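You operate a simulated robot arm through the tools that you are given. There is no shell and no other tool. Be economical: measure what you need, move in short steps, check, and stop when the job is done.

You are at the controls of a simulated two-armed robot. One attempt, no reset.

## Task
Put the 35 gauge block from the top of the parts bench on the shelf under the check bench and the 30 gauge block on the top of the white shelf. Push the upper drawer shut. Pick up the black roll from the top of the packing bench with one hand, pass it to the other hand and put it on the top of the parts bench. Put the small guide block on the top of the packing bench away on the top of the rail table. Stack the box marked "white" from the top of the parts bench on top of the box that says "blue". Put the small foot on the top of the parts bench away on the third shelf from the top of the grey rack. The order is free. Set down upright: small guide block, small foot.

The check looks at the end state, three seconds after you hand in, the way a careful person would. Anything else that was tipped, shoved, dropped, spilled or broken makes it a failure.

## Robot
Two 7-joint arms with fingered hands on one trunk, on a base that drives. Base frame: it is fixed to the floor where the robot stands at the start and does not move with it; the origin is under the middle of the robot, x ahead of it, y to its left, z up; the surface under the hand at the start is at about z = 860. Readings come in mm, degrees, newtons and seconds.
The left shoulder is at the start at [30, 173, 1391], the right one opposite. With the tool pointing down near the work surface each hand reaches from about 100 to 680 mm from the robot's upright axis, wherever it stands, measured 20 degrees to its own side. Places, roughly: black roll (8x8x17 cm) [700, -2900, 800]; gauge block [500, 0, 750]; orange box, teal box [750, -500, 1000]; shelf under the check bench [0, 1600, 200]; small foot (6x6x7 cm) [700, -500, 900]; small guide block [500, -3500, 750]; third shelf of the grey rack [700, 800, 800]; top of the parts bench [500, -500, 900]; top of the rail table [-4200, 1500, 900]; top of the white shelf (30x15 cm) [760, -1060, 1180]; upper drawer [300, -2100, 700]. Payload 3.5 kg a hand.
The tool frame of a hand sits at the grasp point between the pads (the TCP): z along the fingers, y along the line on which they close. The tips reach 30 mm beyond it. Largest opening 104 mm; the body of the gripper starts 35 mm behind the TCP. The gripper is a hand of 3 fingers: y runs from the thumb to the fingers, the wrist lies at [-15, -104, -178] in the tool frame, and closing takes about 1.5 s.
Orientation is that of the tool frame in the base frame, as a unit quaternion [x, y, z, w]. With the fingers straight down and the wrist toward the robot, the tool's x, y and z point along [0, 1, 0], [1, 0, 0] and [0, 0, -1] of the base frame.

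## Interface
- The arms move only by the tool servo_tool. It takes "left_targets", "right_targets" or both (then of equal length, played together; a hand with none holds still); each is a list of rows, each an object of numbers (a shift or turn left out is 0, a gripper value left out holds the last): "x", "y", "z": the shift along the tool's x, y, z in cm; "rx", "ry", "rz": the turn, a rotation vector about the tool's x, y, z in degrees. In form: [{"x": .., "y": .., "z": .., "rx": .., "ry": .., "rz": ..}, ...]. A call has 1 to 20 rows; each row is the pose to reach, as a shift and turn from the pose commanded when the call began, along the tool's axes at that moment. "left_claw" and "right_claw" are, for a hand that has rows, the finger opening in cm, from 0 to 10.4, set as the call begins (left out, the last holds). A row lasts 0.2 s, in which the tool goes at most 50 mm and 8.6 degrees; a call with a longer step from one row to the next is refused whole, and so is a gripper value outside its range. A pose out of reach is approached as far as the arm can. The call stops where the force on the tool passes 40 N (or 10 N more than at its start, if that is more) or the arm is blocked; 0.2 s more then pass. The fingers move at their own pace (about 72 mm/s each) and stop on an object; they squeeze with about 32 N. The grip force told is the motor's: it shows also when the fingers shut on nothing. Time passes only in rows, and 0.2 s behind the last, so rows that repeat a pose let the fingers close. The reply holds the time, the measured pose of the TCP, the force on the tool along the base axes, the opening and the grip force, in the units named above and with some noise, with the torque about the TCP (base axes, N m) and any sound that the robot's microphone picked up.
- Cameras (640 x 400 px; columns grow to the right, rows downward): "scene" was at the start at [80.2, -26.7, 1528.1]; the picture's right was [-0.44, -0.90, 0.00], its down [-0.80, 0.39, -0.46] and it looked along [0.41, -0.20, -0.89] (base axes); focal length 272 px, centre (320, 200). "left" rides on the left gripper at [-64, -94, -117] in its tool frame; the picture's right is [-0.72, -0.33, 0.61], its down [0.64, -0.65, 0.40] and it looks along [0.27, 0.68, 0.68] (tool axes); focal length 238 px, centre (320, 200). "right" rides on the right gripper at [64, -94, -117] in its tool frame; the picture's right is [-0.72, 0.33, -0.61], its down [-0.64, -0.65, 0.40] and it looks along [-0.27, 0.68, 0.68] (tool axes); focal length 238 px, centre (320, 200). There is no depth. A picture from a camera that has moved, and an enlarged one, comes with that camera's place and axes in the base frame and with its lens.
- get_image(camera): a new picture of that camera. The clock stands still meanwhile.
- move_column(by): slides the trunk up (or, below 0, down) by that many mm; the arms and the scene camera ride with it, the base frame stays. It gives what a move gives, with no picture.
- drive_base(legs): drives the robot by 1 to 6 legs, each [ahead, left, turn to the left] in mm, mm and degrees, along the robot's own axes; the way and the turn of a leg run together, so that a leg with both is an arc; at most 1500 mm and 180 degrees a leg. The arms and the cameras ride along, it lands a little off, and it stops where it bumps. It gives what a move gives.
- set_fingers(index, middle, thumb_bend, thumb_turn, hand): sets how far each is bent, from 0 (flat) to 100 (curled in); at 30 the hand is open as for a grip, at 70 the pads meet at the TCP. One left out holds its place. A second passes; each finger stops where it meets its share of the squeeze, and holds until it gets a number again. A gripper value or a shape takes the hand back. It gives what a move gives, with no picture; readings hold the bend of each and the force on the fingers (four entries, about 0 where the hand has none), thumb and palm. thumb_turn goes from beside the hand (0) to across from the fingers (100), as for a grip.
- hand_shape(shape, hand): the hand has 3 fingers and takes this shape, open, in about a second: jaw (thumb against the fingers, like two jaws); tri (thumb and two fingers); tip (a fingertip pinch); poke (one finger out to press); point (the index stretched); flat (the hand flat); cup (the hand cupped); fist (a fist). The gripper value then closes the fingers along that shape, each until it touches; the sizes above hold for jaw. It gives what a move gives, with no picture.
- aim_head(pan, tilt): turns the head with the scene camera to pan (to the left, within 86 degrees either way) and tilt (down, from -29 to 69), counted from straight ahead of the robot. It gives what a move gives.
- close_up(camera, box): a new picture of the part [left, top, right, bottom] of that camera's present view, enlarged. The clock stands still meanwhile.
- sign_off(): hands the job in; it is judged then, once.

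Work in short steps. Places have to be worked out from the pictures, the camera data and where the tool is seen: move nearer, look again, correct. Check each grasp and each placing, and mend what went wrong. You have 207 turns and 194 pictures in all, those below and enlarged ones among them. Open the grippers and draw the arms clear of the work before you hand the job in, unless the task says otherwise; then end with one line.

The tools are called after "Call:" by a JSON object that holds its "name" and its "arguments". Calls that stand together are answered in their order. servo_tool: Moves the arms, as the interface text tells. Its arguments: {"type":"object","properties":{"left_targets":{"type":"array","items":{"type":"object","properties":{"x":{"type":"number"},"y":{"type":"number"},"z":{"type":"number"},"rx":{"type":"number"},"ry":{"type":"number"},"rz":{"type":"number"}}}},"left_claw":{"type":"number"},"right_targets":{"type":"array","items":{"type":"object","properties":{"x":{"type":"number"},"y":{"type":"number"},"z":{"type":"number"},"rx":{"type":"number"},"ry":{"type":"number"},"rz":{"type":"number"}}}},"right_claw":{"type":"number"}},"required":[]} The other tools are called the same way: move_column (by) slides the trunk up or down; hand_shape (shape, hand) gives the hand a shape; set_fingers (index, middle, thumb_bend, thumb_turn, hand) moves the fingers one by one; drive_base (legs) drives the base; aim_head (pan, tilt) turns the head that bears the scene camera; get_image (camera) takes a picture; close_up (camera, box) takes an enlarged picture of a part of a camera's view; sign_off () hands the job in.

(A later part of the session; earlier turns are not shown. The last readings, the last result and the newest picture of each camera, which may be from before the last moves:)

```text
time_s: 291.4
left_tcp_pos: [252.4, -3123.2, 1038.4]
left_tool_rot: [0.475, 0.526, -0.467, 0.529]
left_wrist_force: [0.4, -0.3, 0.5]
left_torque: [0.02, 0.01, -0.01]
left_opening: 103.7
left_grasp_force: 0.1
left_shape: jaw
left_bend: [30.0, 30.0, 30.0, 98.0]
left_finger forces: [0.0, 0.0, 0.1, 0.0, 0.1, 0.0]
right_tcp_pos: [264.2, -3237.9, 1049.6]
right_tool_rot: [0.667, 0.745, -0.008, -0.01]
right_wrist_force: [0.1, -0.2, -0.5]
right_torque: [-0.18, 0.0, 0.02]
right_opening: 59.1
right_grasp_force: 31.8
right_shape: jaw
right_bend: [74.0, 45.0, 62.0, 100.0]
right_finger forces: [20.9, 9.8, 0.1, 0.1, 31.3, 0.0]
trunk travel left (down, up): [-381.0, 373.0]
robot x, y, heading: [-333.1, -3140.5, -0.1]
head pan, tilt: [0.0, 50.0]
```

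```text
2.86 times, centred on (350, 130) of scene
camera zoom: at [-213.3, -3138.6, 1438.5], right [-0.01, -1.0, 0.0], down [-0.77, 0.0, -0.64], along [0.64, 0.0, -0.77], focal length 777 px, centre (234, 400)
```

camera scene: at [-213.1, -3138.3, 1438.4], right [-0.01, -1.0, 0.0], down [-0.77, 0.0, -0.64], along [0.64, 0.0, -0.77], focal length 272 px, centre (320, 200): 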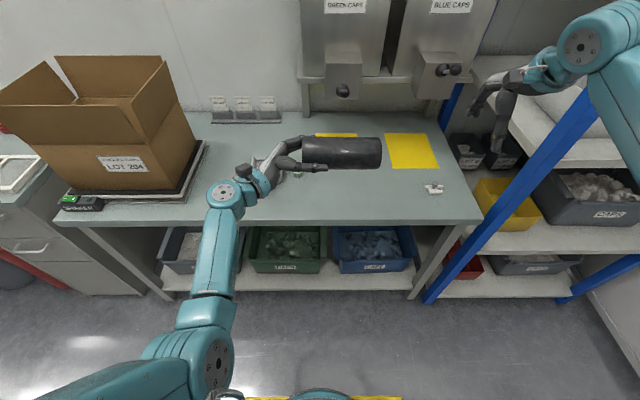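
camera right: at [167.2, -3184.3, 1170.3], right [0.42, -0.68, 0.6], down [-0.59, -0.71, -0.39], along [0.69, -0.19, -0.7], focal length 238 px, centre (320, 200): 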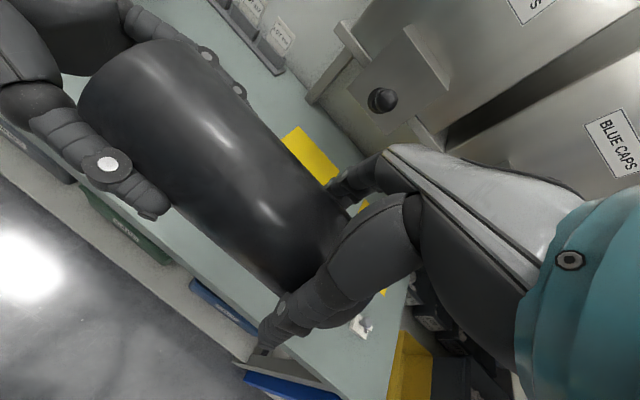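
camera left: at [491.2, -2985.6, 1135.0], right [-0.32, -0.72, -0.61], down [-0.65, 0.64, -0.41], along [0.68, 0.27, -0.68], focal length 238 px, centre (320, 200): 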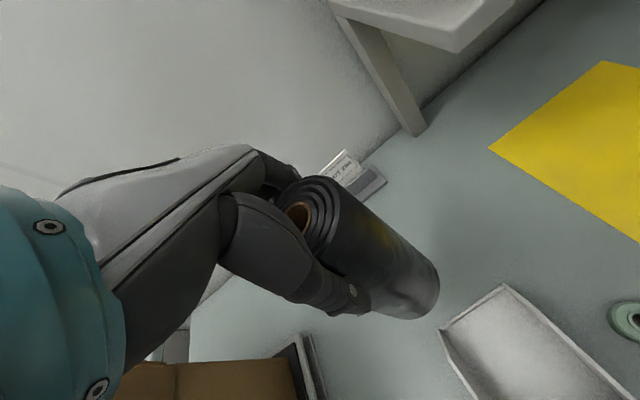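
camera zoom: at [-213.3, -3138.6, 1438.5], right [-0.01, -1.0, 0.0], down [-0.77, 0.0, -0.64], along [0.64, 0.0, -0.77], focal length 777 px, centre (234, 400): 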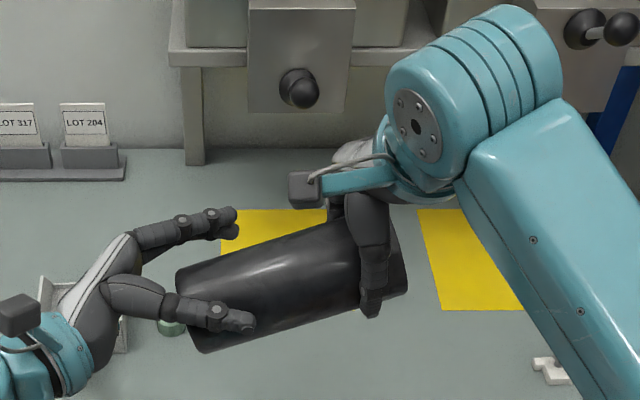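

The right hand has the roll (it drooped a little). Withdraw the left hand straight to the left.

Call:
{"name": "servo_tool", "arguments": {"left_targets": [{"z": -3}, {"z": -7}, {"z": -11}, {"z": -15}, {"z": -19}, {"z": -23}, {"z": -23}]}}

Call:
{"name": "get_image", "arguments": {"camera": "scene"}}

Call:
{"name": "get_image", "arguments": {"camera": "left"}}

```text
time_s: 293.0
left_tcp_pos: [228.8, -2891.7, 1039.4]
left_tool_rot: [0.475, 0.524, -0.468, 0.53]
left_wrist_force: [0.6, -0.1, -0.1]
left_torque: [0.03, -0.01, 0.0]
left_opening: 103.9
left_grasp_force: 0.0
left_shape: jaw
left_bend: [30.0, 30.0, 30.0, 98.0]
left_finger forces: [0.0, 0.1, 0.0, 0.1, 0.0, 0.0]
right_tcp_pos: [264.6, -3238.1, 1048.6]
right_tool_rot: [0.668, 0.744, -0.008, -0.011]
right_wrist_force: [-0.4, 0.5, -0.3]
right_torque: [-0.23, -0.06, 0.02]
right_opening: 59.2
right_grasp_force: 32.2
right_shape: jaw
right_bend: [74.0, 45.0, 62.0, 100.0]
right_finger forces: [20.9, 9.8, 0.0, 0.1, 31.3, 0.1]
trunk travel left (down, up): [-381.0, 373.0]
robot x, y, heading: [-337.5, -3137.5, -0.2]
head pan, tilt: [0.0, 50.0]
```

```text
45 pictures are left
camera scene: at [-213.2, -3139.0, 1438.4], right [-0.01, -1.0, 0.0], down [-0.77, 0.0, -0.64], along [0.64, 0.0, -0.77], focal length 272 px, centre (320, 200)
```

scene: 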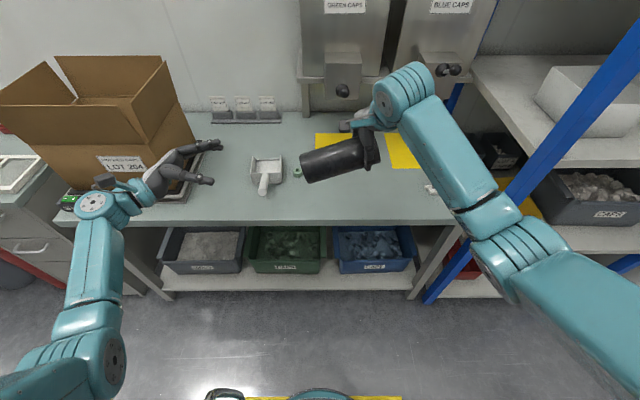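

```text
44 pictures are left
camera left: at [122.3, -2786.8, 1102.7], right [-0.26, -0.65, 0.71], down [-0.6, -0.47, -0.65], along [0.76, -0.6, -0.26], focal length 238 px, centre (320, 200)
```

left: 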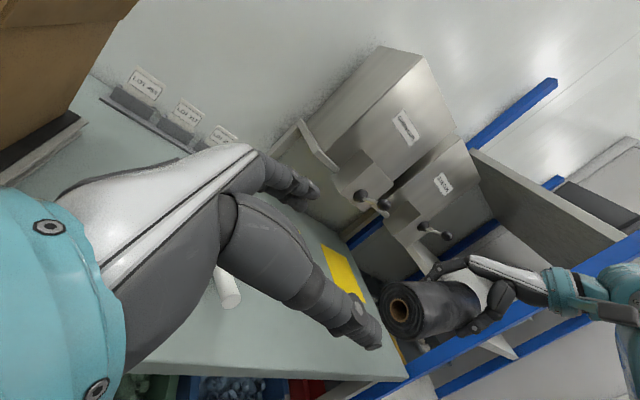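

The pass worked. Now I'll also fetch the guide block with the free left hand on this trip: restore the left hand to pointing down and pull it in, then view the guide block.

Call:
{"name": "servo_tool", "arguments": {"left_targets": [{"ry": 8.2}, {"ry": 16.4}, {"ry": 24.6}, {"ry": 32.8}, {"ry": 41}, {"ry": 49.2}, {"ry": 57.4}, {"ry": 65.6}, {"ry": 73.8}, {"ry": 82}, {"ry": 90}, {"ry": 90, "y": -4}, {"ry": 90, "y": -8}, {"ry": 90, "y": -12}, {"ry": 90, "y": -15}, {"ry": 90, "y": -15}]}}

Call:
{"name": "servo_tool", "arguments": {"right_targets": [{"z": -3}, {"z": -5, "y": -2}, {"z": -5, "y": -4, "x": -2}, {"z": -5, "y": -6, "x": -4}, {"z": -5, "y": -6, "x": -4}]}}

Call:
{"name": "close_up", "arguments": {"camera": "scene", "box": [390, 150, 470, 220]}}

```text
time_s: 296.4
left_tcp_pos: [76.6, -2909.8, 1038.0]
left_tool_rot: [0.667, 0.745, 0.005, 0.003]
left_wrist_force: [-0.8, -0.1, 0.1]
left_torque: [-0.03, -0.01, -0.03]
left_opening: 103.8
left_grasp_force: 0.1
left_shape: jaw
left_bend: [30.0, 30.0, 30.0, 98.0]
left_finger forces: [0.1, 0.1, 0.0, 0.0, 0.0, 0.0]
right_tcp_pos: [263.6, -3236.7, 1049.1]
right_tool_rot: [0.667, 0.745, -0.008, -0.011]
right_wrist_force: [0.2, 1.1, 0.8]
right_torque: [-0.23, -0.02, -0.01]
right_opening: 58.9
right_grasp_force: 32.4
right_shape: jaw
right_bend: [74.0, 45.0, 62.0, 100.0]
right_finger forces: [21.0, 9.6, 0.0, 0.1, 31.2, 0.0]
trunk travel left (down, up): [-381.0, 373.0]
robot x, y, heading: [-336.2, -3139.8, -0.3]
head pan, tilt: [0.0, 50.0]
```

```text
time_s: 297.6
left_tcp_pos: [77.2, -2908.8, 1038.1]
left_tool_rot: [0.667, 0.745, 0.005, 0.005]
left_wrist_force: [-0.6, -1.4, -0.6]
left_torque: [-0.02, 0.02, -0.01]
left_opening: 103.9
left_grasp_force: 0.1
left_shape: jaw
left_bend: [30.0, 30.0, 30.0, 98.0]
left_finger forces: [0.0, 0.1, 0.0, 0.0, 0.0, 0.0]
right_tcp_pos: [205.5, -3283.0, 1101.1]
right_tool_rot: [0.666, 0.746, -0.008, -0.011]
right_wrist_force: [-0.4, -0.1, -3.5]
right_torque: [-0.22, -0.02, -0.02]
right_opening: 58.6
right_grasp_force: 31.8
right_shape: jaw
right_bend: [74.0, 45.0, 62.0, 100.0]
right_finger forces: [21.2, 9.8, 0.0, 0.1, 31.5, 0.0]
trunk travel left (down, up): [-381.0, 373.0]
robot x, y, heading: [-335.0, -3138.9, -0.3]
head pan, tilt: [0.0, 50.0]
```

```text
5.71 times, centred on (430, 185) of scene
camera zoom: at [-213.0, -3138.3, 1438.4], right [0.0, -1.0, 0.0], down [-0.77, 0.0, -0.64], along [0.64, 0.0, -0.77], focal length 1554 px, centre (-309, 286)
```

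zoom: 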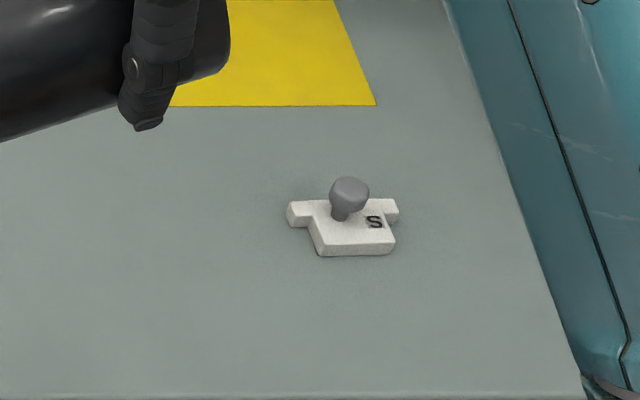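

The small guide block (marked S, with a knob) is near [395,−3518]. Turn to face −y and slide toward the bench so the left hand reaches it.

Call:
{"name": "drive_base", "arguments": {"legs": [[0, 0, -89.7], [0, 300, 0]]}}

Call:
{"name": "aim_head", "arguments": {"pan": 40, "tilt": 50}}

Call:
{"name": "get_image", "arguments": {"camera": "scene"}}

Call:
{"name": "get_image", "arguments": {"camera": "left"}}

```text
time_s: 303.4
left_tcp_pos: [192.2, -3547.0, 1037.4]
left_tool_rot: [0.998, 0.059, 0.0, 0.007]
left_wrist_force: [0.1, 0.1, 0.9]
left_torque: [0.01, 0.0, 0.0]
left_opening: 103.9
left_grasp_force: 0.0
left_shape: jaw
left_bend: [30.0, 30.0, 30.0, 98.0]
left_finger forces: [0.0, 0.0, 0.0, 0.0, 0.1, 0.0]
right_tcp_pos: [-179.6, -3679.3, 1102.6]
right_tool_rot: [0.998, 0.059, 0.001, -0.013]
right_wrist_force: [0.1, -0.5, -3.6]
right_torque: [-0.03, 0.18, -0.01]
right_opening: 58.6
right_grasp_force: 32.3
right_shape: jaw
right_bend: [74.0, 45.0, 62.0, 100.0]
right_finger forces: [21.3, 9.3, 0.0, 0.0, 31.1, 0.0]
trunk travel left (down, up): [-381.0, 373.0]
robot x, y, heading: [-40.9, -3139.5, -89.8]
head pan, tilt: [0.0, 50.0]
```

```text
time_s: 304.5
left_tcp_pos: [192.4, -3547.9, 1038.8]
left_tool_rot: [0.998, 0.06, 0.0, 0.007]
left_wrist_force: [-0.4, 1.0, -0.7]
left_torque: [-0.01, -0.01, 0.01]
left_opening: 103.8
left_grasp_force: 0.1
left_shape: jaw
left_bend: [30.0, 30.0, 30.0, 98.0]
left_finger forces: [0.0, 0.0, 0.1, 0.0, 0.1, 0.1]
right_tcp_pos: [-180.0, -3679.4, 1101.0]
right_tool_rot: [0.998, 0.059, 0.002, -0.013]
right_wrist_force: [0.2, 0.3, -5.3]
right_torque: [-0.05, 0.16, 0.02]
right_opening: 58.5
right_grasp_force: 32.0
right_shape: jaw
right_bend: [74.0, 45.0, 62.0, 100.0]
right_finger forces: [21.2, 9.2, 0.1, 0.0, 30.9, 0.0]
trunk travel left (down, up): [-381.0, 373.0]
robot x, y, heading: [-41.1, -3136.4, -89.6]
head pan, tilt: [40.0, 50.0]
```

```text
42 pictures are left
camera scene: at [9.6, -3238.4, 1438.5], right [-0.76, -0.64, 0.0], down [-0.49, 0.59, -0.64], along [0.41, -0.49, -0.77], focal length 272 px, centre (320, 200)
```

scene: 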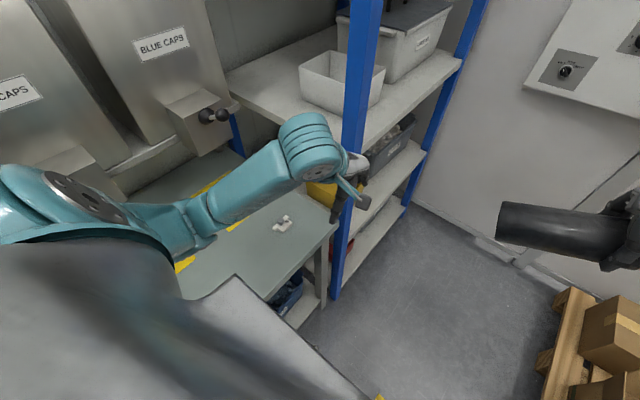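

```text
41 pictures are left
camera left: at [118.1, -3459.5, 1154.5], right [-0.75, 0.23, -0.62], down [0.56, 0.72, -0.41], along [0.35, -0.66, -0.67], focal length 238 px, centre (320, 200)
```

left: 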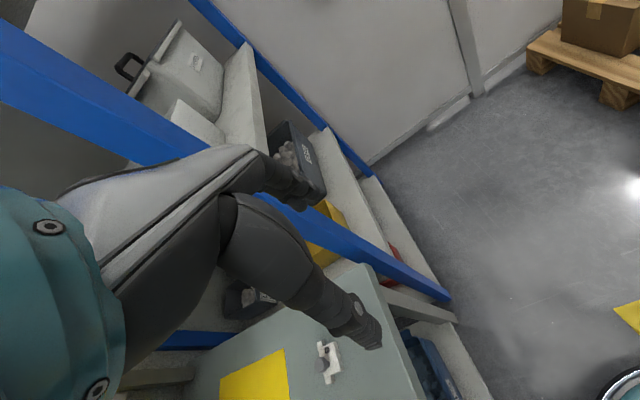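

Guide block ≈[393,−3522]. Move the left hand over it and down to z≈870.

Call:
{"name": "servo_tool", "arguments": {"left_targets": [{"x": 4}, {"x": 8}, {"x": 12}, {"x": 16}, {"x": 20, "y": -0.3}, {"x": 20.2, "y": -0.3, "z": 4}, {"x": 20.2, "y": -0.3, "z": 8}, {"x": 20.2, "y": -0.3, "z": 12}, {"x": 20.2, "y": -0.3, "z": 16}, {"x": 20.2, "y": -0.3, "z": 17}, {"x": 20.2, "y": -0.3, "z": 17}], "left_claw": 6}}

Call:
{"name": "get_image", "arguments": {"camera": "left"}}

Call:
{"name": "close_up", "arguments": {"camera": "scene", "box": [220, 150, 380, 270]}}

```text
time_s: 306.9
left_tcp_pos: [392.2, -3522.4, 868.5]
left_tool_rot: [0.998, 0.059, 0.0, 0.006]
left_wrist_force: [0.3, 0.7, -0.6]
left_torque: [0.02, -0.01, -0.01]
left_opening: 60.5
left_grasp_force: 0.1
left_shape: jaw
left_bend: [74.0, 41.0, 66.0, 100.0]
left_finger forces: [0.1, 0.0, 0.0, 0.0, 0.0, 0.0]
right_tcp_pos: [-181.1, -3678.7, 1101.9]
right_tool_rot: [0.998, 0.06, 0.002, -0.013]
right_wrist_force: [-0.2, 0.9, -4.2]
right_torque: [-0.07, 0.21, 0.03]
right_opening: 58.4
right_grasp_force: 32.4
right_shape: jaw
right_bend: [74.0, 45.0, 62.0, 100.0]
right_finger forces: [21.3, 9.2, 0.0, 0.0, 31.0, 0.1]
trunk travel left (down, up): [-381.0, 373.0]
robot x, y, heading: [-38.2, -3138.0, -89.7]
head pan, tilt: [40.0, 50.0]
```

```text
40 pictures are left
camera left: at [317.9, -3434.3, 984.6], right [-0.75, 0.23, -0.62], down [0.56, 0.72, -0.41], along [0.35, -0.66, -0.67], focal length 238 px, centre (320, 200)
```

left: 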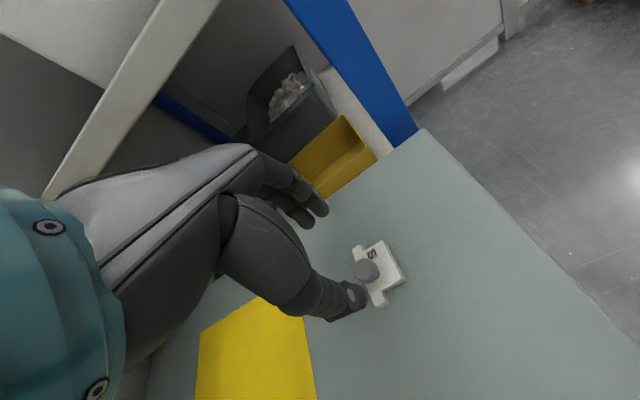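

```text
3.33 times, centred on (300, 210) of scene
camera zoom: at [9.7, -3238.3, 1438.5], right [-0.76, -0.64, 0.0], down [-0.49, 0.59, -0.64], along [0.41, -0.49, -0.77], focal length 906 px, centre (387, 167)
```

zoom: 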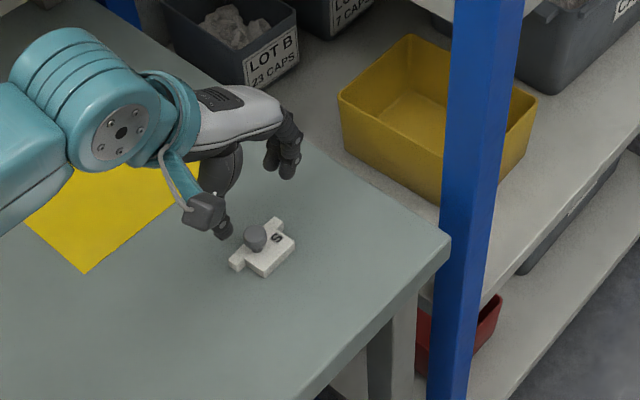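

Knob at about [403,−3526]. Correct and lower to z≈828, then check again.

Call:
{"name": "servo_tool", "arguments": {"left_targets": [{"x": 1, "y": 0.5, "z": 2}, {"x": 1, "y": 0.5, "z": 4}, {"x": 1, "y": 0.5, "z": 4}]}}

Call:
{"name": "get_image", "arguments": {"camera": "left"}}

Call:
{"name": "close_up", "arguments": {"camera": "scene", "box": [240, 180, 340, 255]}}

```text
time_s: 307.7
left_tcp_pos: [401.5, -3525.7, 828.9]
left_tool_rot: [0.998, 0.059, 0.001, 0.006]
left_wrist_force: [-0.3, 0.2, -0.5]
left_torque: [0.02, -0.01, 0.02]
left_opening: 60.3
left_grasp_force: 0.2
left_shape: jaw
left_bend: [74.0, 41.0, 66.0, 100.0]
left_finger forces: [0.0, 0.0, 0.1, 0.0, 0.0, 0.0]
right_tcp_pos: [-181.1, -3679.5, 1101.8]
right_tool_rot: [0.998, 0.059, 0.001, -0.013]
right_wrist_force: [0.0, 0.5, -2.7]
right_torque: [-0.05, 0.16, -0.01]
right_opening: 58.5
right_grasp_force: 32.1
right_shape: jaw
right_bend: [74.0, 45.0, 62.0, 100.0]
right_finger forces: [21.3, 9.2, 0.1, 0.0, 31.0, 0.0]
trunk travel left (down, up): [-381.0, 373.0]
robot x, y, heading: [-41.1, -3136.7, -89.8]
head pan, tilt: [40.0, 50.0]
```

```text
38 pictures are left
camera left: at [326.8, -3438.4, 944.0], right [-0.75, 0.23, -0.62], down [0.56, 0.72, -0.41], along [0.35, -0.66, -0.67], focal length 238 px, centre (320, 200)
```

left: 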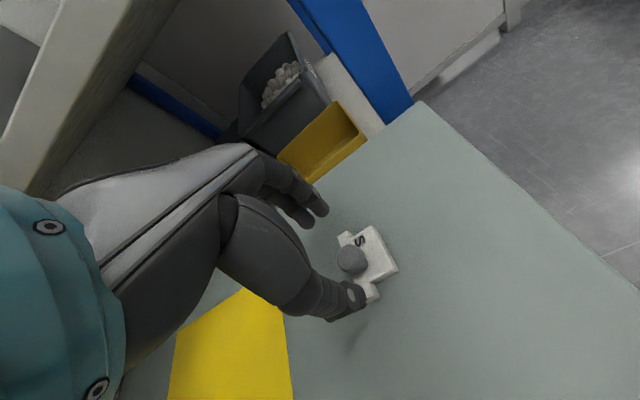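

```text
5.33 times, centred on (290, 218) of scene
camera zoom: at [9.8, -3238.3, 1438.5], right [-0.76, -0.64, 0.0], down [-0.49, 0.59, -0.64], along [0.41, -0.49, -0.77], focal length 1450 px, centre (480, 107)
```

zoom: 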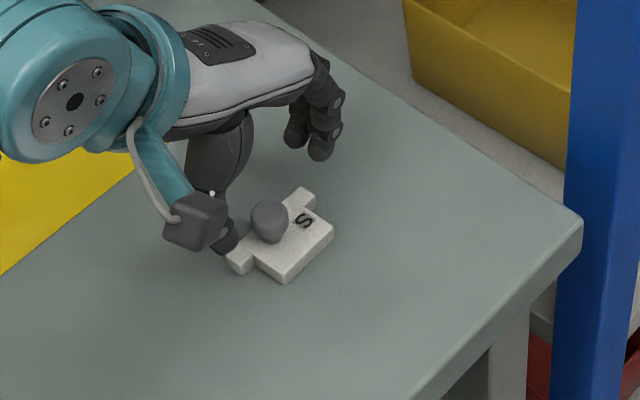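

Centred. Lower to z≈804 and look from the scene camera.

Call:
{"name": "servo_tool", "arguments": {"left_targets": [{"z": 1.2}, {"z": 2.5}, {"z": 2.5}]}}

Call:
{"name": "close_up", "arguments": {"camera": "left", "box": [250, 160, 430, 330]}}

```text
time_s: 308.5
left_tcp_pos: [402.3, -3527.1, 803.7]
left_tool_rot: [0.998, 0.059, 0.001, 0.006]
left_wrist_force: [0.4, -0.1, -0.1]
left_torque: [-0.03, -0.01, 0.02]
left_opening: 60.4
left_grasp_force: 0.0
left_shape: jaw
left_bend: [74.0, 41.0, 66.0, 100.0]
left_finger forces: [0.0, 0.0, 0.0, 0.1, 0.1, 0.1]
right_tcp_pos: [-180.5, -3679.5, 1101.3]
right_tool_rot: [0.998, 0.06, 0.001, -0.013]
right_wrist_force: [0.4, -1.0, -3.8]
right_torque: [-0.01, 0.2, 0.02]
right_opening: 58.5
right_grasp_force: 31.9
right_shape: jaw
right_bend: [74.0, 45.0, 62.0, 100.0]
right_finger forces: [21.2, 9.2, 0.0, 0.0, 30.9, 0.1]
trunk travel left (down, up): [-381.0, 373.0]
robot x, y, heading: [-40.5, -3138.4, -89.7]
head pan, tilt: [40.0, 50.0]
```

```text
2.35 times, centred on (340, 245) of left
camera zoom: at [328.2, -3438.7, 919.6], right [-0.75, 0.23, -0.62], down [0.56, 0.72, -0.41], along [0.35, -0.66, -0.67], focal length 561 px, centre (273, 94)
```

zoom: 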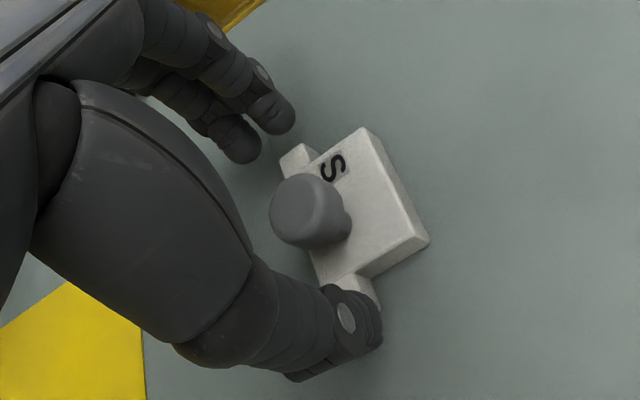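

The knob lies exactly under the TCP, its centre at z≈777. Lower 11 mm more and close on the knob.

Call:
{"name": "servo_tool", "arguments": {"left_targets": [{"z": 0.6}, {"z": 1.1}, {"z": 1.1}]}}

Call:
{"name": "servo_tool", "arguments": {"left_targets": [{}, {}, {}, {}, {}, {}, {}], "left_claw": 0.5}}

Call:
{"name": "servo_tool", "arguments": {"left_targets": [{"z": -1}, {"z": -3}, {"z": -6}, {"z": -10}, {"z": -14}, {"z": -18}, {"z": -18}]}}

Call:
{"name": "close_up", "arguments": {"camera": "left", "box": [220, 140, 460, 330]}}

```text
time_s: 309.3
left_tcp_pos: [402.8, -3526.9, 792.6]
left_tool_rot: [0.998, 0.059, 0.0, 0.006]
left_wrist_force: [-0.6, 0.1, 0.6]
left_torque: [-0.01, 0.01, 0.03]
left_opening: 60.5
left_grasp_force: 0.0
left_shape: jaw
left_bend: [74.0, 41.0, 66.0, 100.0]
left_finger forces: [0.2, 0.0, 0.0, 0.0, 0.5, 0.0]
right_tcp_pos: [-180.2, -3680.5, 1102.8]
right_tool_rot: [0.998, 0.06, 0.001, -0.013]
right_wrist_force: [0.3, -0.2, -4.0]
right_torque: [-0.01, 0.18, -0.02]
right_opening: 58.4
right_grasp_force: 32.1
right_shape: jaw
right_bend: [74.0, 45.0, 62.0, 100.0]
right_finger forces: [21.4, 9.2, 0.1, 0.0, 30.8, 0.0]
trunk travel left (down, up): [-381.0, 373.0]
robot x, y, heading: [-41.1, -3132.9, -89.9]
head pan, tilt: [40.0, 50.0]
```

```text
time_s: 310.9
left_tcp_pos: [402.9, -3527.3, 791.7]
left_tool_rot: [0.998, 0.059, 0.0, 0.007]
left_wrist_force: [-0.7, 1.2, 0.7]
left_torque: [-0.02, 0.01, -0.02]
left_opening: 41.9
left_grasp_force: 31.8
left_shape: jaw
left_bend: [74.0, 72.0, 70.0, 100.0]
left_finger forces: [25.4, 4.1, 0.1, 0.0, 28.2, 0.0]
right_tcp_pos: [-180.5, -3679.4, 1101.2]
right_tool_rot: [0.998, 0.059, 0.001, -0.014]
right_wrist_force: [-0.1, -0.4, -4.1]
right_torque: [-0.05, 0.19, 0.02]
right_opening: 58.3
right_grasp_force: 32.1
right_shape: jaw
right_bend: [74.0, 45.0, 62.0, 100.0]
right_finger forces: [21.3, 9.2, 0.0, 0.1, 30.9, 0.1]
trunk travel left (down, up): [-381.0, 373.0]
robot x, y, heading: [-38.1, -3139.8, -90.0]
head pan, tilt: [40.0, 50.0]
```

```text
time_s: 312.5
left_tcp_pos: [401.5, -3527.5, 971.4]
left_tool_rot: [0.998, 0.059, 0.0, 0.006]
left_wrist_force: [-0.1, -0.2, -0.8]
left_torque: [0.0, 0.0, 0.0]
left_opening: 42.0
left_grasp_force: 31.4
left_shape: jaw
left_bend: [74.0, 73.0, 70.0, 100.0]
left_finger forces: [25.4, 3.9, 0.0, 0.0, 28.1, 0.0]
right_tcp_pos: [-180.8, -3679.0, 1100.6]
right_tool_rot: [0.998, 0.059, 0.002, -0.013]
right_wrist_force: [-0.7, 0.1, -2.7]
right_torque: [-0.05, 0.19, -0.01]
right_opening: 58.4
right_grasp_force: 31.3
right_shape: jaw
right_bend: [74.0, 45.0, 62.0, 100.0]
right_finger forces: [21.2, 9.3, 0.1, 0.0, 30.9, 0.0]
trunk travel left (down, up): [-381.0, 373.0]
robot x, y, heading: [-38.7, -3136.2, -89.7]
head pan, tilt: [40.0, 50.0]
```

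```text
2.11 times, centred on (340, 235) of left
camera zoom: at [327.3, -3439.0, 1088.1], right [-0.75, 0.23, -0.62], down [0.56, 0.72, -0.41], along [0.35, -0.66, -0.67], focal length 502 px, centre (278, 126)
```

zoom: 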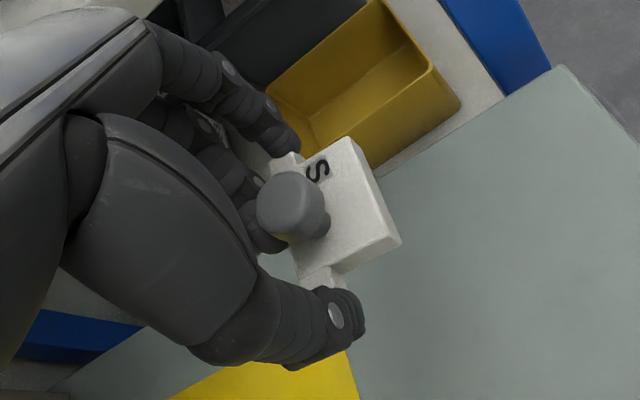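

The guide block is held level (TCP 47 mm above its base). Bring the left hand in, back away, turn and drive up to the parts bench's free left area.

Call:
{"name": "drive_base", "arguments": {"legs": [[0, -310, 0], [0, 0, 90]]}}

Call:
{"name": "servo_tool", "arguments": {"left_targets": [{"x": -3, "z": -2}, {"x": -7, "z": -3}, {"x": -11, "z": -5}, {"x": -15, "z": -7}, {"x": -18, "z": -8}, {"x": -18, "z": -8}]}}

Call:
{"name": "drive_base", "arguments": {"legs": [[0, 1500, 0], [0, 1500, 0], [0, 330, 0]]}}

Call:
{"name": "aim_head", "arguments": {"pan": -5, "tilt": 45}}

Call:
{"name": "get_image", "arguments": {"camera": "scene"}}

```text
time_s: 318.4
left_tcp_pos: [40.5, -2696.8, 970.7]
left_tool_rot: [0.665, 0.746, 0.005, 0.004]
left_wrist_force: [-0.8, -0.3, -0.9]
left_torque: [-0.01, -0.01, 0.02]
left_opening: 42.1
left_grasp_force: 31.5
left_shape: jaw
left_bend: [74.0, 73.0, 70.0, 100.0]
left_finger forces: [25.3, 4.0, 0.1, 0.0, 27.9, 0.0]
right_tcp_pos: [191.8, -3278.2, 1102.3]
right_tool_rot: [0.666, 0.746, -0.009, -0.01]
right_wrist_force: [0.0, 0.2, -4.0]
right_torque: [-0.16, -0.08, 0.01]
right_opening: 58.0
right_grasp_force: 32.1
right_shape: jaw
right_bend: [74.0, 45.0, 63.0, 100.0]
right_finger forces: [21.3, 8.9, 0.0, 0.0, 30.6, 0.1]
trunk travel left (down, up): [-381.0, 373.0]
robot x, y, heading: [-352.0, -3138.1, -0.4]
head pan, tilt: [40.0, 50.0]
```

```text
time_s: 319.8
left_tcp_pos: [60.9, -2877.0, 1053.2]
left_tool_rot: [0.665, 0.747, 0.004, 0.004]
left_wrist_force: [-0.4, -0.1, -0.2]
left_torque: [0.0, 0.01, 0.0]
left_opening: 41.9
left_grasp_force: 32.0
left_shape: jaw
left_bend: [74.0, 73.0, 71.0, 100.0]
left_finger forces: [25.6, 3.9, 0.1, 0.0, 27.7, 0.1]
right_tcp_pos: [191.8, -3280.0, 1102.6]
right_tool_rot: [0.666, 0.746, -0.009, -0.01]
right_wrist_force: [0.0, 0.0, -2.9]
right_torque: [-0.2, -0.03, -0.01]
right_opening: 58.0
right_grasp_force: 32.0
right_shape: jaw
right_bend: [74.0, 45.0, 63.0, 100.0]
right_finger forces: [21.3, 8.9, 0.0, 0.1, 30.7, 0.0]
trunk travel left (down, up): [-381.0, 373.0]
robot x, y, heading: [-350.3, -3140.0, -0.3]
head pan, tilt: [40.0, 50.0]
```

```text
time_s: 335.6
left_tcp_pos: [72.5, 359.0, 1052.0]
left_tool_rot: [0.671, 0.741, 0.005, 0.004]
left_wrist_force: [-0.3, 0.0, 0.0]
left_torque: [-0.02, 0.0, 0.04]
left_opening: 41.3
left_grasp_force: 31.9
left_shape: jaw
left_bend: [74.0, 73.0, 71.0, 100.0]
left_finger forces: [25.6, 3.9, 0.1, 0.0, 27.7, 0.0]
right_tcp_pos: [196.7, -46.3, 1101.9]
right_tool_rot: [0.672, 0.741, -0.008, -0.01]
right_wrist_force: [0.1, 1.0, -4.1]
right_torque: [-0.18, -0.01, 0.0]
right_opening: 58.4
right_grasp_force: 32.0
right_shape: jaw
right_bend: [74.0, 45.0, 63.0, 100.0]
right_finger forces: [21.3, 9.0, 0.0, 0.0, 30.8, 0.0]
trunk travel left (down, up): [-381.0, 373.0]
robot x, y, heading: [-340.5, 103.9, -0.9]
head pan, tilt: [40.0, 50.0]
```

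```text
time_s: 336.8
left_tcp_pos: [72.9, 358.4, 1053.2]
left_tool_rot: [0.672, 0.74, 0.005, 0.004]
left_wrist_force: [-0.6, -0.3, 0.1]
left_torque: [0.02, 0.01, 0.01]
left_opening: 41.5
left_grasp_force: 31.8
left_shape: jaw
left_bend: [74.0, 73.0, 71.0, 100.0]
left_finger forces: [25.5, 4.0, 0.1, 0.0, 27.7, 0.0]
right_tcp_pos: [196.0, -47.1, 1101.4]
right_tool_rot: [0.671, 0.741, -0.009, -0.01]
right_wrist_force: [0.4, 1.6, -3.1]
right_torque: [-0.16, 0.01, -0.04]
right_opening: 58.3
right_grasp_force: 31.8
right_shape: jaw
right_bend: [74.0, 45.0, 63.0, 100.0]
right_finger forces: [21.4, 8.8, 0.0, 0.1, 30.9, 0.0]
trunk travel left (down, up): [-381.0, 373.0]
robot x, y, heading: [-339.5, 103.0, -0.8]
head pan, tilt: [-5.0, 45.0]
```

```text
34 pictures are left
camera scene: at [-216.8, 97.0, 1445.4], right [-0.1, -0.99, 0.0], down [-0.7, 0.07, -0.71], along [0.7, -0.07, -0.71], focal length 272 px, centre (320, 200)
```

scene: 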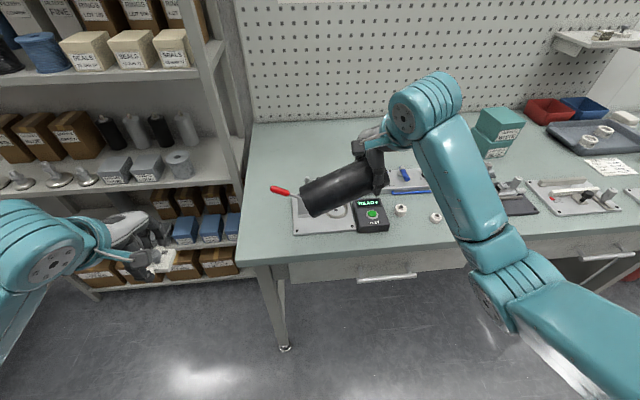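

I'll lay the roll gently in the free area at the back left of the parts bench (around x≈600, y 20–190). Drive in and bring the right hand over it.

Call:
{"name": "drive_base", "arguments": {"legs": [[0, 95, 0.8], [298, 0, 0]]}}

Call:
{"name": "servo_tool", "arguments": {"right_targets": [{"y": 4}, {"y": 8}, {"y": 10.5}, {"y": 10.5, "z": 4}, {"y": 10.5, "z": 8}, {"y": 10.5, "z": 11}, {"y": 10.5, "z": 11}]}}

Call:
{"name": "get_image", "arguments": {"camera": "scene"}}

Call:
{"name": "get_image", "arguments": {"camera": "right"}}

```text
time_s: 339.5
left_tcp_pos: [363.5, 465.1, 1052.7]
left_tool_rot: [0.663, 0.748, 0.005, 0.004]
left_wrist_force: [0.5, -1.5, -0.6]
left_torque: [-0.02, 0.01, 0.04]
left_opening: 41.7
left_grasp_force: 32.1
left_shape: jaw
left_bend: [74.0, 73.0, 71.0, 100.0]
left_finger forces: [25.6, 4.0, 0.1, 0.1, 27.8, 0.0]
right_tcp_pos: [497.3, 62.9, 1101.3]
right_tool_rot: [0.663, 0.748, -0.009, -0.009]
right_wrist_force: [1.3, -0.1, -3.5]
right_torque: [-0.15, -0.02, 0.05]
right_opening: 58.1
right_grasp_force: 31.5
right_shape: jaw
right_bend: [74.0, 45.0, 63.0, 100.0]
right_finger forces: [21.4, 8.8, 0.0, 0.1, 30.9, 0.0]
trunk travel left (down, up): [-381.0, 373.0]
robot x, y, heading: [-46.7, 201.4, 0.3]
head pan, tilt: [-5.0, 45.0]
```

```text
time_s: 341.1
left_tcp_pos: [363.8, 463.7, 1053.0]
left_tool_rot: [0.663, 0.748, 0.004, 0.003]
left_wrist_force: [-0.2, -0.1, 0.0]
left_torque: [-0.02, -0.01, 0.01]
left_opening: 41.8
left_grasp_force: 31.9
left_shape: jaw
left_bend: [74.0, 73.0, 71.0, 100.0]
left_finger forces: [25.6, 3.9, 0.0, 0.1, 27.6, 0.0]
right_tcp_pos: [596.4, 74.0, 989.3]
right_tool_rot: [0.662, 0.749, -0.008, -0.01]
right_wrist_force: [-0.9, -0.8, -3.7]
right_torque: [-0.2, -0.07, 0.05]
right_opening: 57.9
right_grasp_force: 31.8
right_shape: jaw
right_bend: [74.0, 45.0, 63.0, 100.0]
right_finger forces: [21.4, 9.2, 0.0, 0.0, 30.6, 0.0]
trunk travel left (down, up): [-381.0, 373.0]
robot x, y, heading: [-44.6, 202.5, 0.4]
head pan, tilt: [-5.0, 45.0]
```

```text
33 pictures are left
camera scene: at [79.6, 196.8, 1445.4], right [-0.08, -1.0, 0.0], down [-0.7, 0.06, -0.71], along [0.7, -0.06, -0.71], focal length 272 px, centre (320, 200)
```

scene: 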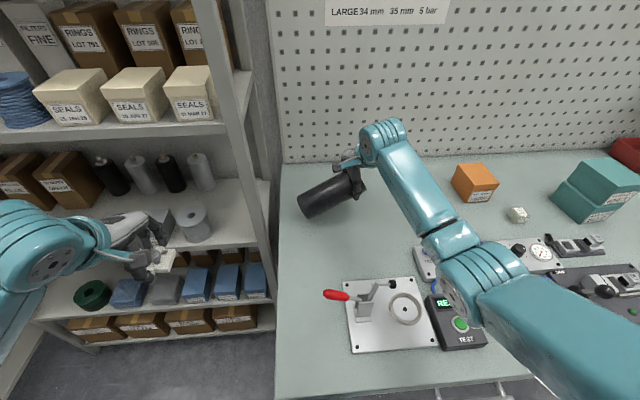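

```text
32 pictures are left
camera right: at [500.1, 126.3, 1109.4], right [0.43, -0.68, 0.6], down [-0.58, -0.71, -0.39], along [0.69, -0.18, -0.7], focal length 238 px, centre (320, 200)
```

right: 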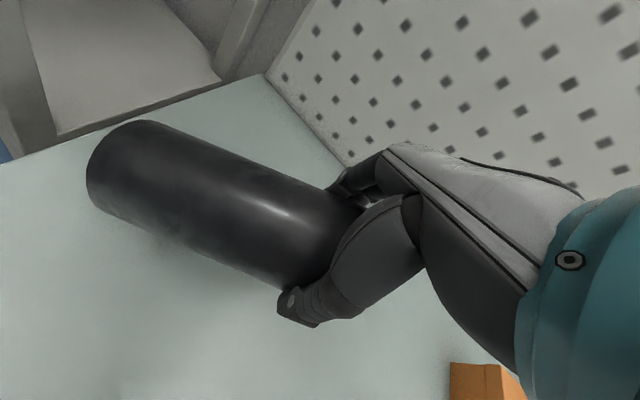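

The spot is clear. Lower toward the bench, watching the force as the drooping end touches.

Call:
{"name": "servo_tool", "arguments": {"right_targets": [{"x": -1, "z": 2}, {"x": -2, "z": 4}, {"x": -2, "z": 4.8}, {"x": -2, "z": 4.8}]}}

Call:
{"name": "servo_tool", "arguments": {"right_targets": [{"z": 0.6}, {"z": 1.2}, {"z": 1.2}]}}

Call:
{"name": "close_up", "arguments": {"camera": "scene", "box": [270, 130, 450, 260]}}

```text
time_s: 342.1
left_tcp_pos: [363.1, 464.2, 1051.5]
left_tool_rot: [0.664, 0.748, 0.004, 0.004]
left_wrist_force: [-0.6, -0.6, -0.2]
left_torque: [0.01, 0.01, 0.03]
left_opening: 41.6
left_grasp_force: 32.2
left_shape: jaw
left_bend: [74.0, 73.0, 71.0, 100.0]
left_finger forces: [25.7, 4.0, 0.0, 0.0, 27.8, 0.0]
right_tcp_pos: [599.4, 55.6, 941.4]
right_tool_rot: [0.664, 0.748, -0.009, -0.01]
right_wrist_force: [0.3, -1.2, -1.7]
right_torque: [0.04, -0.01, -0.02]
right_opening: 57.6
right_grasp_force: 31.7
right_shape: jaw
right_bend: [74.0, 45.0, 63.0, 100.0]
right_finger forces: [19.6, 9.9, 0.0, 0.1, 29.5, 0.1]
trunk travel left (down, up): [-381.0, 373.0]
robot x, y, heading: [-45.7, 202.2, 0.3]
head pan, tilt: [-5.0, 45.0]
```

```text
time_s: 342.9
left_tcp_pos: [362.9, 464.4, 1053.6]
left_tool_rot: [0.664, 0.748, 0.005, 0.004]
left_wrist_force: [0.3, 0.2, -1.2]
left_torque: [0.01, -0.02, 0.03]
left_opening: 41.5
left_grasp_force: 32.3
left_shape: jaw
left_bend: [74.0, 73.0, 71.0, 100.0]
left_finger forces: [25.7, 3.9, 0.0, 0.0, 27.7, 0.0]
right_tcp_pos: [599.9, 56.0, 927.7]
right_tool_rot: [0.663, 0.748, -0.009, -0.01]
right_wrist_force: [0.3, -1.7, 0.2]
right_torque: [0.11, 0.05, 0.02]
right_opening: 57.2
right_grasp_force: 31.5
right_shape: jaw
right_bend: [74.0, 45.0, 63.0, 100.0]
right_finger forces: [18.7, 10.6, 0.0, 0.1, 29.3, 0.1]
trunk travel left (down, up): [-381.0, 373.0]
robot x, y, heading: [-46.0, 203.1, 0.3]
head pan, tilt: [-5.0, 45.0]
```

```text
3.08 times, centred on (360, 195) of scene
camera zoom: at [79.4, 196.5, 1445.4], right [-0.08, -1.0, 0.0], down [-0.7, 0.06, -0.71], along [0.7, -0.06, -0.71], focal length 836 px, centre (197, 215)
```

zoom: 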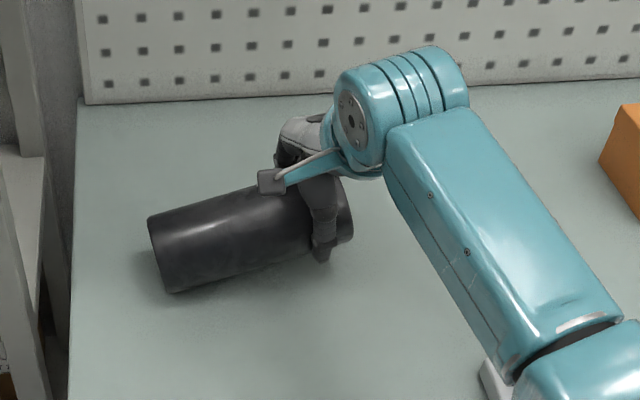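

The end touched and the roll pivots easily toward level. Continue down to z≈909.

Call:
{"name": "servo_tool", "arguments": {"right_targets": [{"z": 0.5}, {"z": 1.0}, {"z": 1.4}, {"z": 1.4}]}}

Call:
{"name": "servo_tool", "arguments": {"right_targets": [{"z": 0.3}, {"z": 0.6}, {"z": 0.6}]}}

Call:
{"name": "get_image", "arguments": {"camera": "right"}}

```text
time_s: 343.9
left_tcp_pos: [362.0, 464.3, 1053.4]
left_tool_rot: [0.663, 0.749, 0.004, 0.004]
left_wrist_force: [0.8, 0.2, -0.1]
left_torque: [0.02, -0.03, 0.0]
left_opening: 41.7
left_grasp_force: 32.6
left_shape: jaw
left_bend: [74.0, 73.0, 71.0, 100.0]
left_finger forces: [25.6, 4.0, 0.1, 0.0, 27.7, 0.0]
right_tcp_pos: [597.5, 55.0, 915.1]
right_tool_rot: [0.664, 0.748, -0.008, -0.01]
right_wrist_force: [-0.8, -1.1, -0.8]
right_torque: [0.19, 0.02, 0.02]
right_opening: 57.3
right_grasp_force: 32.0
right_shape: jaw
right_bend: [74.0, 45.0, 64.0, 100.0]
right_finger forces: [18.0, 11.1, 0.1, 0.1, 28.9, 0.1]
trunk travel left (down, up): [-381.0, 373.0]
robot x, y, heading: [-45.0, 204.1, 0.5]
head pan, tilt: [-5.0, 45.0]
```

```text
time_s: 344.7
left_tcp_pos: [362.9, 464.5, 1052.2]
left_tool_rot: [0.663, 0.748, 0.005, 0.004]
left_wrist_force: [-0.3, -0.5, 0.2]
left_torque: [0.0, -0.03, -0.01]
left_opening: 41.6
left_grasp_force: 32.2
left_shape: jaw
left_bend: [74.0, 73.0, 71.0, 100.0]
left_finger forces: [25.6, 3.9, 0.0, 0.1, 27.8, 0.1]
right_tcp_pos: [597.3, 55.9, 910.0]
right_tool_rot: [0.663, 0.748, -0.008, -0.011]
right_wrist_force: [0.1, -0.4, -0.5]
right_torque: [0.23, 0.03, 0.03]
right_opening: 57.3
right_grasp_force: 32.0
right_shape: jaw
right_bend: [74.0, 45.0, 64.0, 100.0]
right_finger forces: [17.8, 11.2, 0.0, 0.0, 29.1, 0.0]
trunk travel left (down, up): [-381.0, 373.0]
robot x, y, heading: [-48.1, 202.1, 0.3]
head pan, tilt: [-5.0, 45.0]
```

```text
30 pictures are left
camera right: at [500.1, 108.1, 1029.0], right [0.43, -0.68, 0.6], down [-0.58, -0.71, -0.39], along [0.69, -0.18, -0.7], focal length 238 px, centre (320, 200)
```

right: 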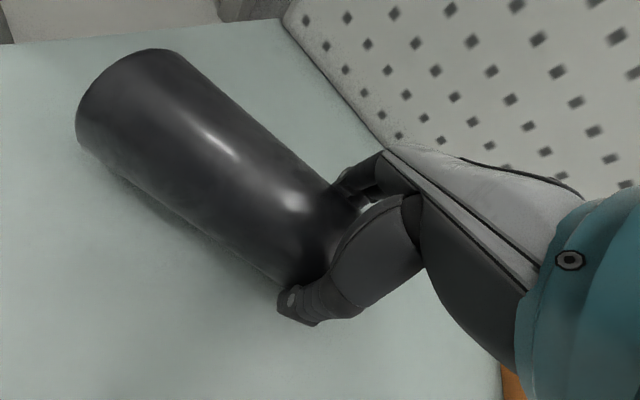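

Call:
{"name": "servo_tool", "arguments": {"right_targets": [{"z": 0.3}, {"z": 0.6}, {"z": 0.6}]}}

Call:
{"name": "servo_tool", "arguments": {"right_targets": [{"z": 0.2}, {"z": 0.4}, {"z": 0.4}]}}

```text
time_s: 345.5
left_tcp_pos: [363.3, 465.4, 1054.6]
left_tool_rot: [0.663, 0.749, 0.005, 0.004]
left_wrist_force: [0.2, -0.2, -0.4]
left_torque: [0.0, 0.01, 0.02]
left_opening: 41.8
left_grasp_force: 32.4
left_shape: jaw
left_bend: [74.0, 73.0, 71.0, 100.0]
left_finger forces: [25.5, 3.8, 0.0, 0.1, 27.6, 0.0]
right_tcp_pos: [597.4, 55.3, 902.4]
right_tool_rot: [0.664, 0.748, -0.009, -0.011]
right_wrist_force: [0.1, -1.7, -0.7]
right_torque: [0.24, 0.05, 0.08]
right_opening: 57.3
right_grasp_force: 31.5
right_shape: jaw
right_bend: [74.0, 45.0, 64.0, 100.0]
right_finger forces: [17.6, 11.4, 0.0, 0.1, 28.9, 0.1]
trunk travel left (down, up): [-381.0, 373.0]
robot x, y, heading: [-46.9, 202.1, 0.3]
head pan, tilt: [-5.0, 45.0]
```

```text
time_s: 346.3
left_tcp_pos: [362.1, 464.1, 1053.9]
left_tool_rot: [0.663, 0.749, 0.005, 0.005]
left_wrist_force: [-0.9, -0.3, -0.8]
left_torque: [0.01, -0.01, 0.01]
left_opening: 41.8
left_grasp_force: 32.7
left_shape: jaw
left_bend: [74.0, 73.0, 71.0, 100.0]
left_finger forces: [25.6, 4.0, 0.1, 0.0, 27.7, 0.0]
right_tcp_pos: [596.9, 56.4, 900.4]
right_tool_rot: [0.664, 0.748, -0.006, -0.009]
right_wrist_force: [-2.8, -2.0, 11.3]
right_torque: [0.12, 0.14, 0.08]
right_opening: 56.7
right_grasp_force: 31.4
right_shape: jaw
right_bend: [74.0, 45.0, 64.0, 100.0]
right_finger forces: [16.4, 9.8, 0.0, 0.0, 29.0, 0.1]
trunk travel left (down, up): [-381.0, 373.0]
robot x, y, heading: [-47.9, 201.2, 0.1]
head pan, tilt: [-5.0, 45.0]
```

Full contact. Ease off and open slowly in stages.

Call:
{"name": "servo_tool", "arguments": {"right_targets": [{"z": -0.2}, {"z": -0.2}, {"z": -0.2}], "right_claw": 7}}

Call:
{"name": "servo_tool", "arguments": {"right_targets": [{}, {}, {}], "right_claw": 8.5}}

Call:
{"name": "servo_tool", "arguments": {"right_targets": [{}, {}, {}, {}], "right_claw": 10.4}}

Call:
{"name": "get_image", "arguments": {"camera": "right"}}

```text
time_s: 347.1
left_tcp_pos: [362.6, 464.7, 1054.0]
left_tool_rot: [0.663, 0.748, 0.004, 0.004]
left_wrist_force: [0.1, 1.4, 0.3]
left_torque: [-0.02, -0.03, 0.03]
left_opening: 41.9
left_grasp_force: 31.9
left_shape: jaw
left_bend: [74.0, 73.0, 71.0, 100.0]
left_finger forces: [25.5, 3.9, 0.0, 0.0, 27.8, 0.0]
right_tcp_pos: [598.4, 56.2, 898.7]
right_tool_rot: [0.663, 0.748, -0.01, -0.011]
right_wrist_force: [-0.7, 0.3, -0.6]
right_torque: [-0.01, 0.0, 0.0]
right_opening: 69.7
right_grasp_force: 0.1
right_shape: jaw
right_bend: [28.0, 38.0, 60.0, 100.0]
right_finger forces: [0.2, 0.0, 0.1, 0.0, 0.0, 0.0]
trunk travel left (down, up): [-381.0, 373.0]
robot x, y, heading: [-48.1, 202.1, 0.4]
head pan, tilt: [-5.0, 45.0]
```

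```text
time_s: 347.9
left_tcp_pos: [362.5, 463.4, 1054.0]
left_tool_rot: [0.663, 0.748, 0.004, 0.004]
left_wrist_force: [0.2, -0.3, -0.2]
left_torque: [-0.02, 0.01, 0.0]
left_opening: 41.4
left_grasp_force: 32.5
left_shape: jaw
left_bend: [74.0, 73.0, 71.0, 100.0]
left_finger forces: [25.6, 3.9, 0.0, 0.1, 27.7, 0.1]
right_tcp_pos: [599.4, 56.1, 898.8]
right_tool_rot: [0.663, 0.748, -0.008, -0.01]
right_wrist_force: [1.0, 0.4, -0.1]
right_torque: [-0.01, 0.02, 0.02]
right_opening: 84.9
right_grasp_force: 0.0
right_shape: jaw
right_bend: [27.0, 34.0, 48.0, 99.0]
right_finger forces: [0.4, 0.0, 0.1, 0.0, 0.1, 0.1]
trunk travel left (down, up): [-381.0, 373.0]
robot x, y, heading: [-48.4, 203.2, 0.3]
head pan, tilt: [-5.0, 45.0]
```

```text
time_s: 348.9
left_tcp_pos: [363.2, 464.1, 1053.8]
left_tool_rot: [0.663, 0.748, 0.005, 0.004]
left_wrist_force: [0.1, -0.1, -0.1]
left_torque: [0.0, 0.01, -0.02]
left_opening: 41.6
left_grasp_force: 32.1
left_shape: jaw
left_bend: [74.0, 73.0, 71.0, 100.0]
left_finger forces: [25.6, 3.9, 0.1, 0.1, 27.6, 0.0]
right_tcp_pos: [599.2, 55.7, 899.8]
right_tool_rot: [0.663, 0.748, -0.009, -0.011]
right_wrist_force: [0.8, 0.8, 1.3]
right_torque: [0.0, -0.02, 0.02]
right_opening: 103.3
right_grasp_force: 0.2
right_shape: jaw
right_bend: [30.0, 30.0, 30.0, 98.0]
right_finger forces: [0.9, 0.0, 0.0, 0.1, 0.1, 0.0]
trunk travel left (down, up): [-381.0, 373.0]
robot x, y, heading: [-46.4, 199.2, 0.5]
head pan, tilt: [-5.0, 45.0]
```

```text
29 pictures are left
camera right: at [501.4, 108.8, 1020.7], right [0.43, -0.68, 0.6], down [-0.58, -0.71, -0.39], along [0.69, -0.18, -0.7], focal length 238 px, centre (320, 200)
```

right: 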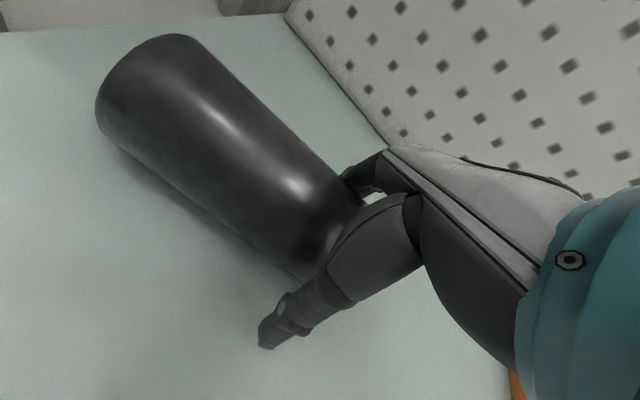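

The finger on the far side barely touches; centre the hand 10 mm ahead, then lift straight up and check that the roll stays put.

Call:
{"name": "servo_tool", "arguments": {"right_targets": [{"y": 0.5}, {"y": 1.0}, {"y": 1.0}, {"y": 1.0}]}}

Call:
{"name": "servo_tool", "arguments": {"right_targets": [{"z": -1.5}, {"z": -4}, {"z": -8}, {"z": -12}, {"z": -16}, {"z": -18}, {"z": -18}]}}

Call:
{"name": "close_up", "arguments": {"camera": "scene", "box": [270, 130, 450, 260]}}

```text
time_s: 349.9
left_tcp_pos: [362.7, 465.3, 1054.0]
left_tool_rot: [0.664, 0.748, 0.005, 0.003]
left_wrist_force: [0.5, 0.8, -0.5]
left_torque: [-0.02, -0.05, 0.01]
left_opening: 41.6
left_grasp_force: 31.8
left_shape: jaw
left_bend: [74.0, 73.0, 71.0, 100.0]
left_finger forces: [25.6, 3.9, 0.0, 0.1, 27.6, 0.0]
right_tcp_pos: [607.3, 56.9, 901.3]
right_tool_rot: [0.663, 0.749, -0.009, -0.01]
right_wrist_force: [-0.1, 0.8, 0.4]
right_torque: [-0.01, -0.03, 0.03]
right_opening: 103.5
right_grasp_force: 0.0
right_shape: jaw
right_bend: [30.0, 30.0, 30.0, 98.0]
right_finger forces: [0.1, 0.0, 0.1, 0.0, 0.0, 0.1]
trunk travel left (down, up): [-381.0, 373.0]
robot x, y, heading: [-46.3, 202.1, 0.2]
head pan, tilt: [-5.0, 45.0]
```

```text
time_s: 351.5
left_tcp_pos: [363.0, 463.4, 1053.6]
left_tool_rot: [0.664, 0.748, 0.005, 0.004]
left_wrist_force: [-0.5, -0.2, -1.0]
left_torque: [0.01, -0.02, 0.01]
left_opening: 41.7
left_grasp_force: 32.4
left_shape: jaw
left_bend: [74.0, 73.0, 71.0, 100.0]
left_finger forces: [25.7, 3.9, 0.0, 0.0, 27.7, 0.1]
right_tcp_pos: [613.5, 58.5, 1081.1]
right_tool_rot: [0.663, 0.748, -0.007, -0.011]
right_wrist_force: [-0.2, 0.2, 0.4]
right_torque: [-0.02, 0.0, 0.02]
right_opening: 104.0
right_grasp_force: 0.1
right_shape: jaw
right_bend: [30.0, 30.0, 30.0, 98.0]
right_finger forces: [0.0, 0.1, 0.0, 0.0, 0.0, 0.0]
trunk travel left (down, up): [-381.0, 373.0]
robot x, y, heading: [-44.7, 200.4, 0.4]
head pan, tilt: [-5.0, 45.0]
```

```text
3.08 times, centred on (360, 195) of scene
camera zoom: at [79.4, 196.7, 1445.4], right [-0.08, -1.0, 0.0], down [-0.7, 0.06, -0.71], along [0.7, -0.06, -0.71], focal length 836 px, centre (197, 215)
```

zoom: 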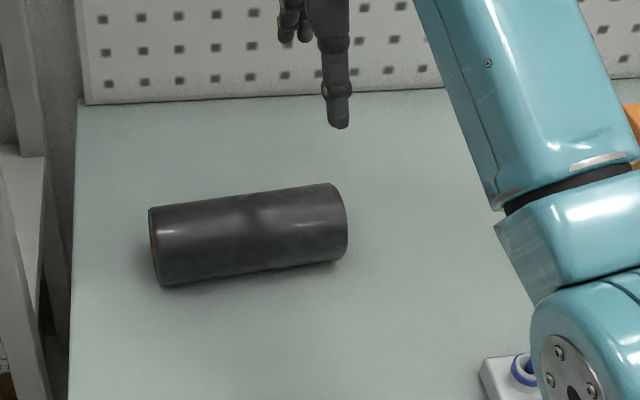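

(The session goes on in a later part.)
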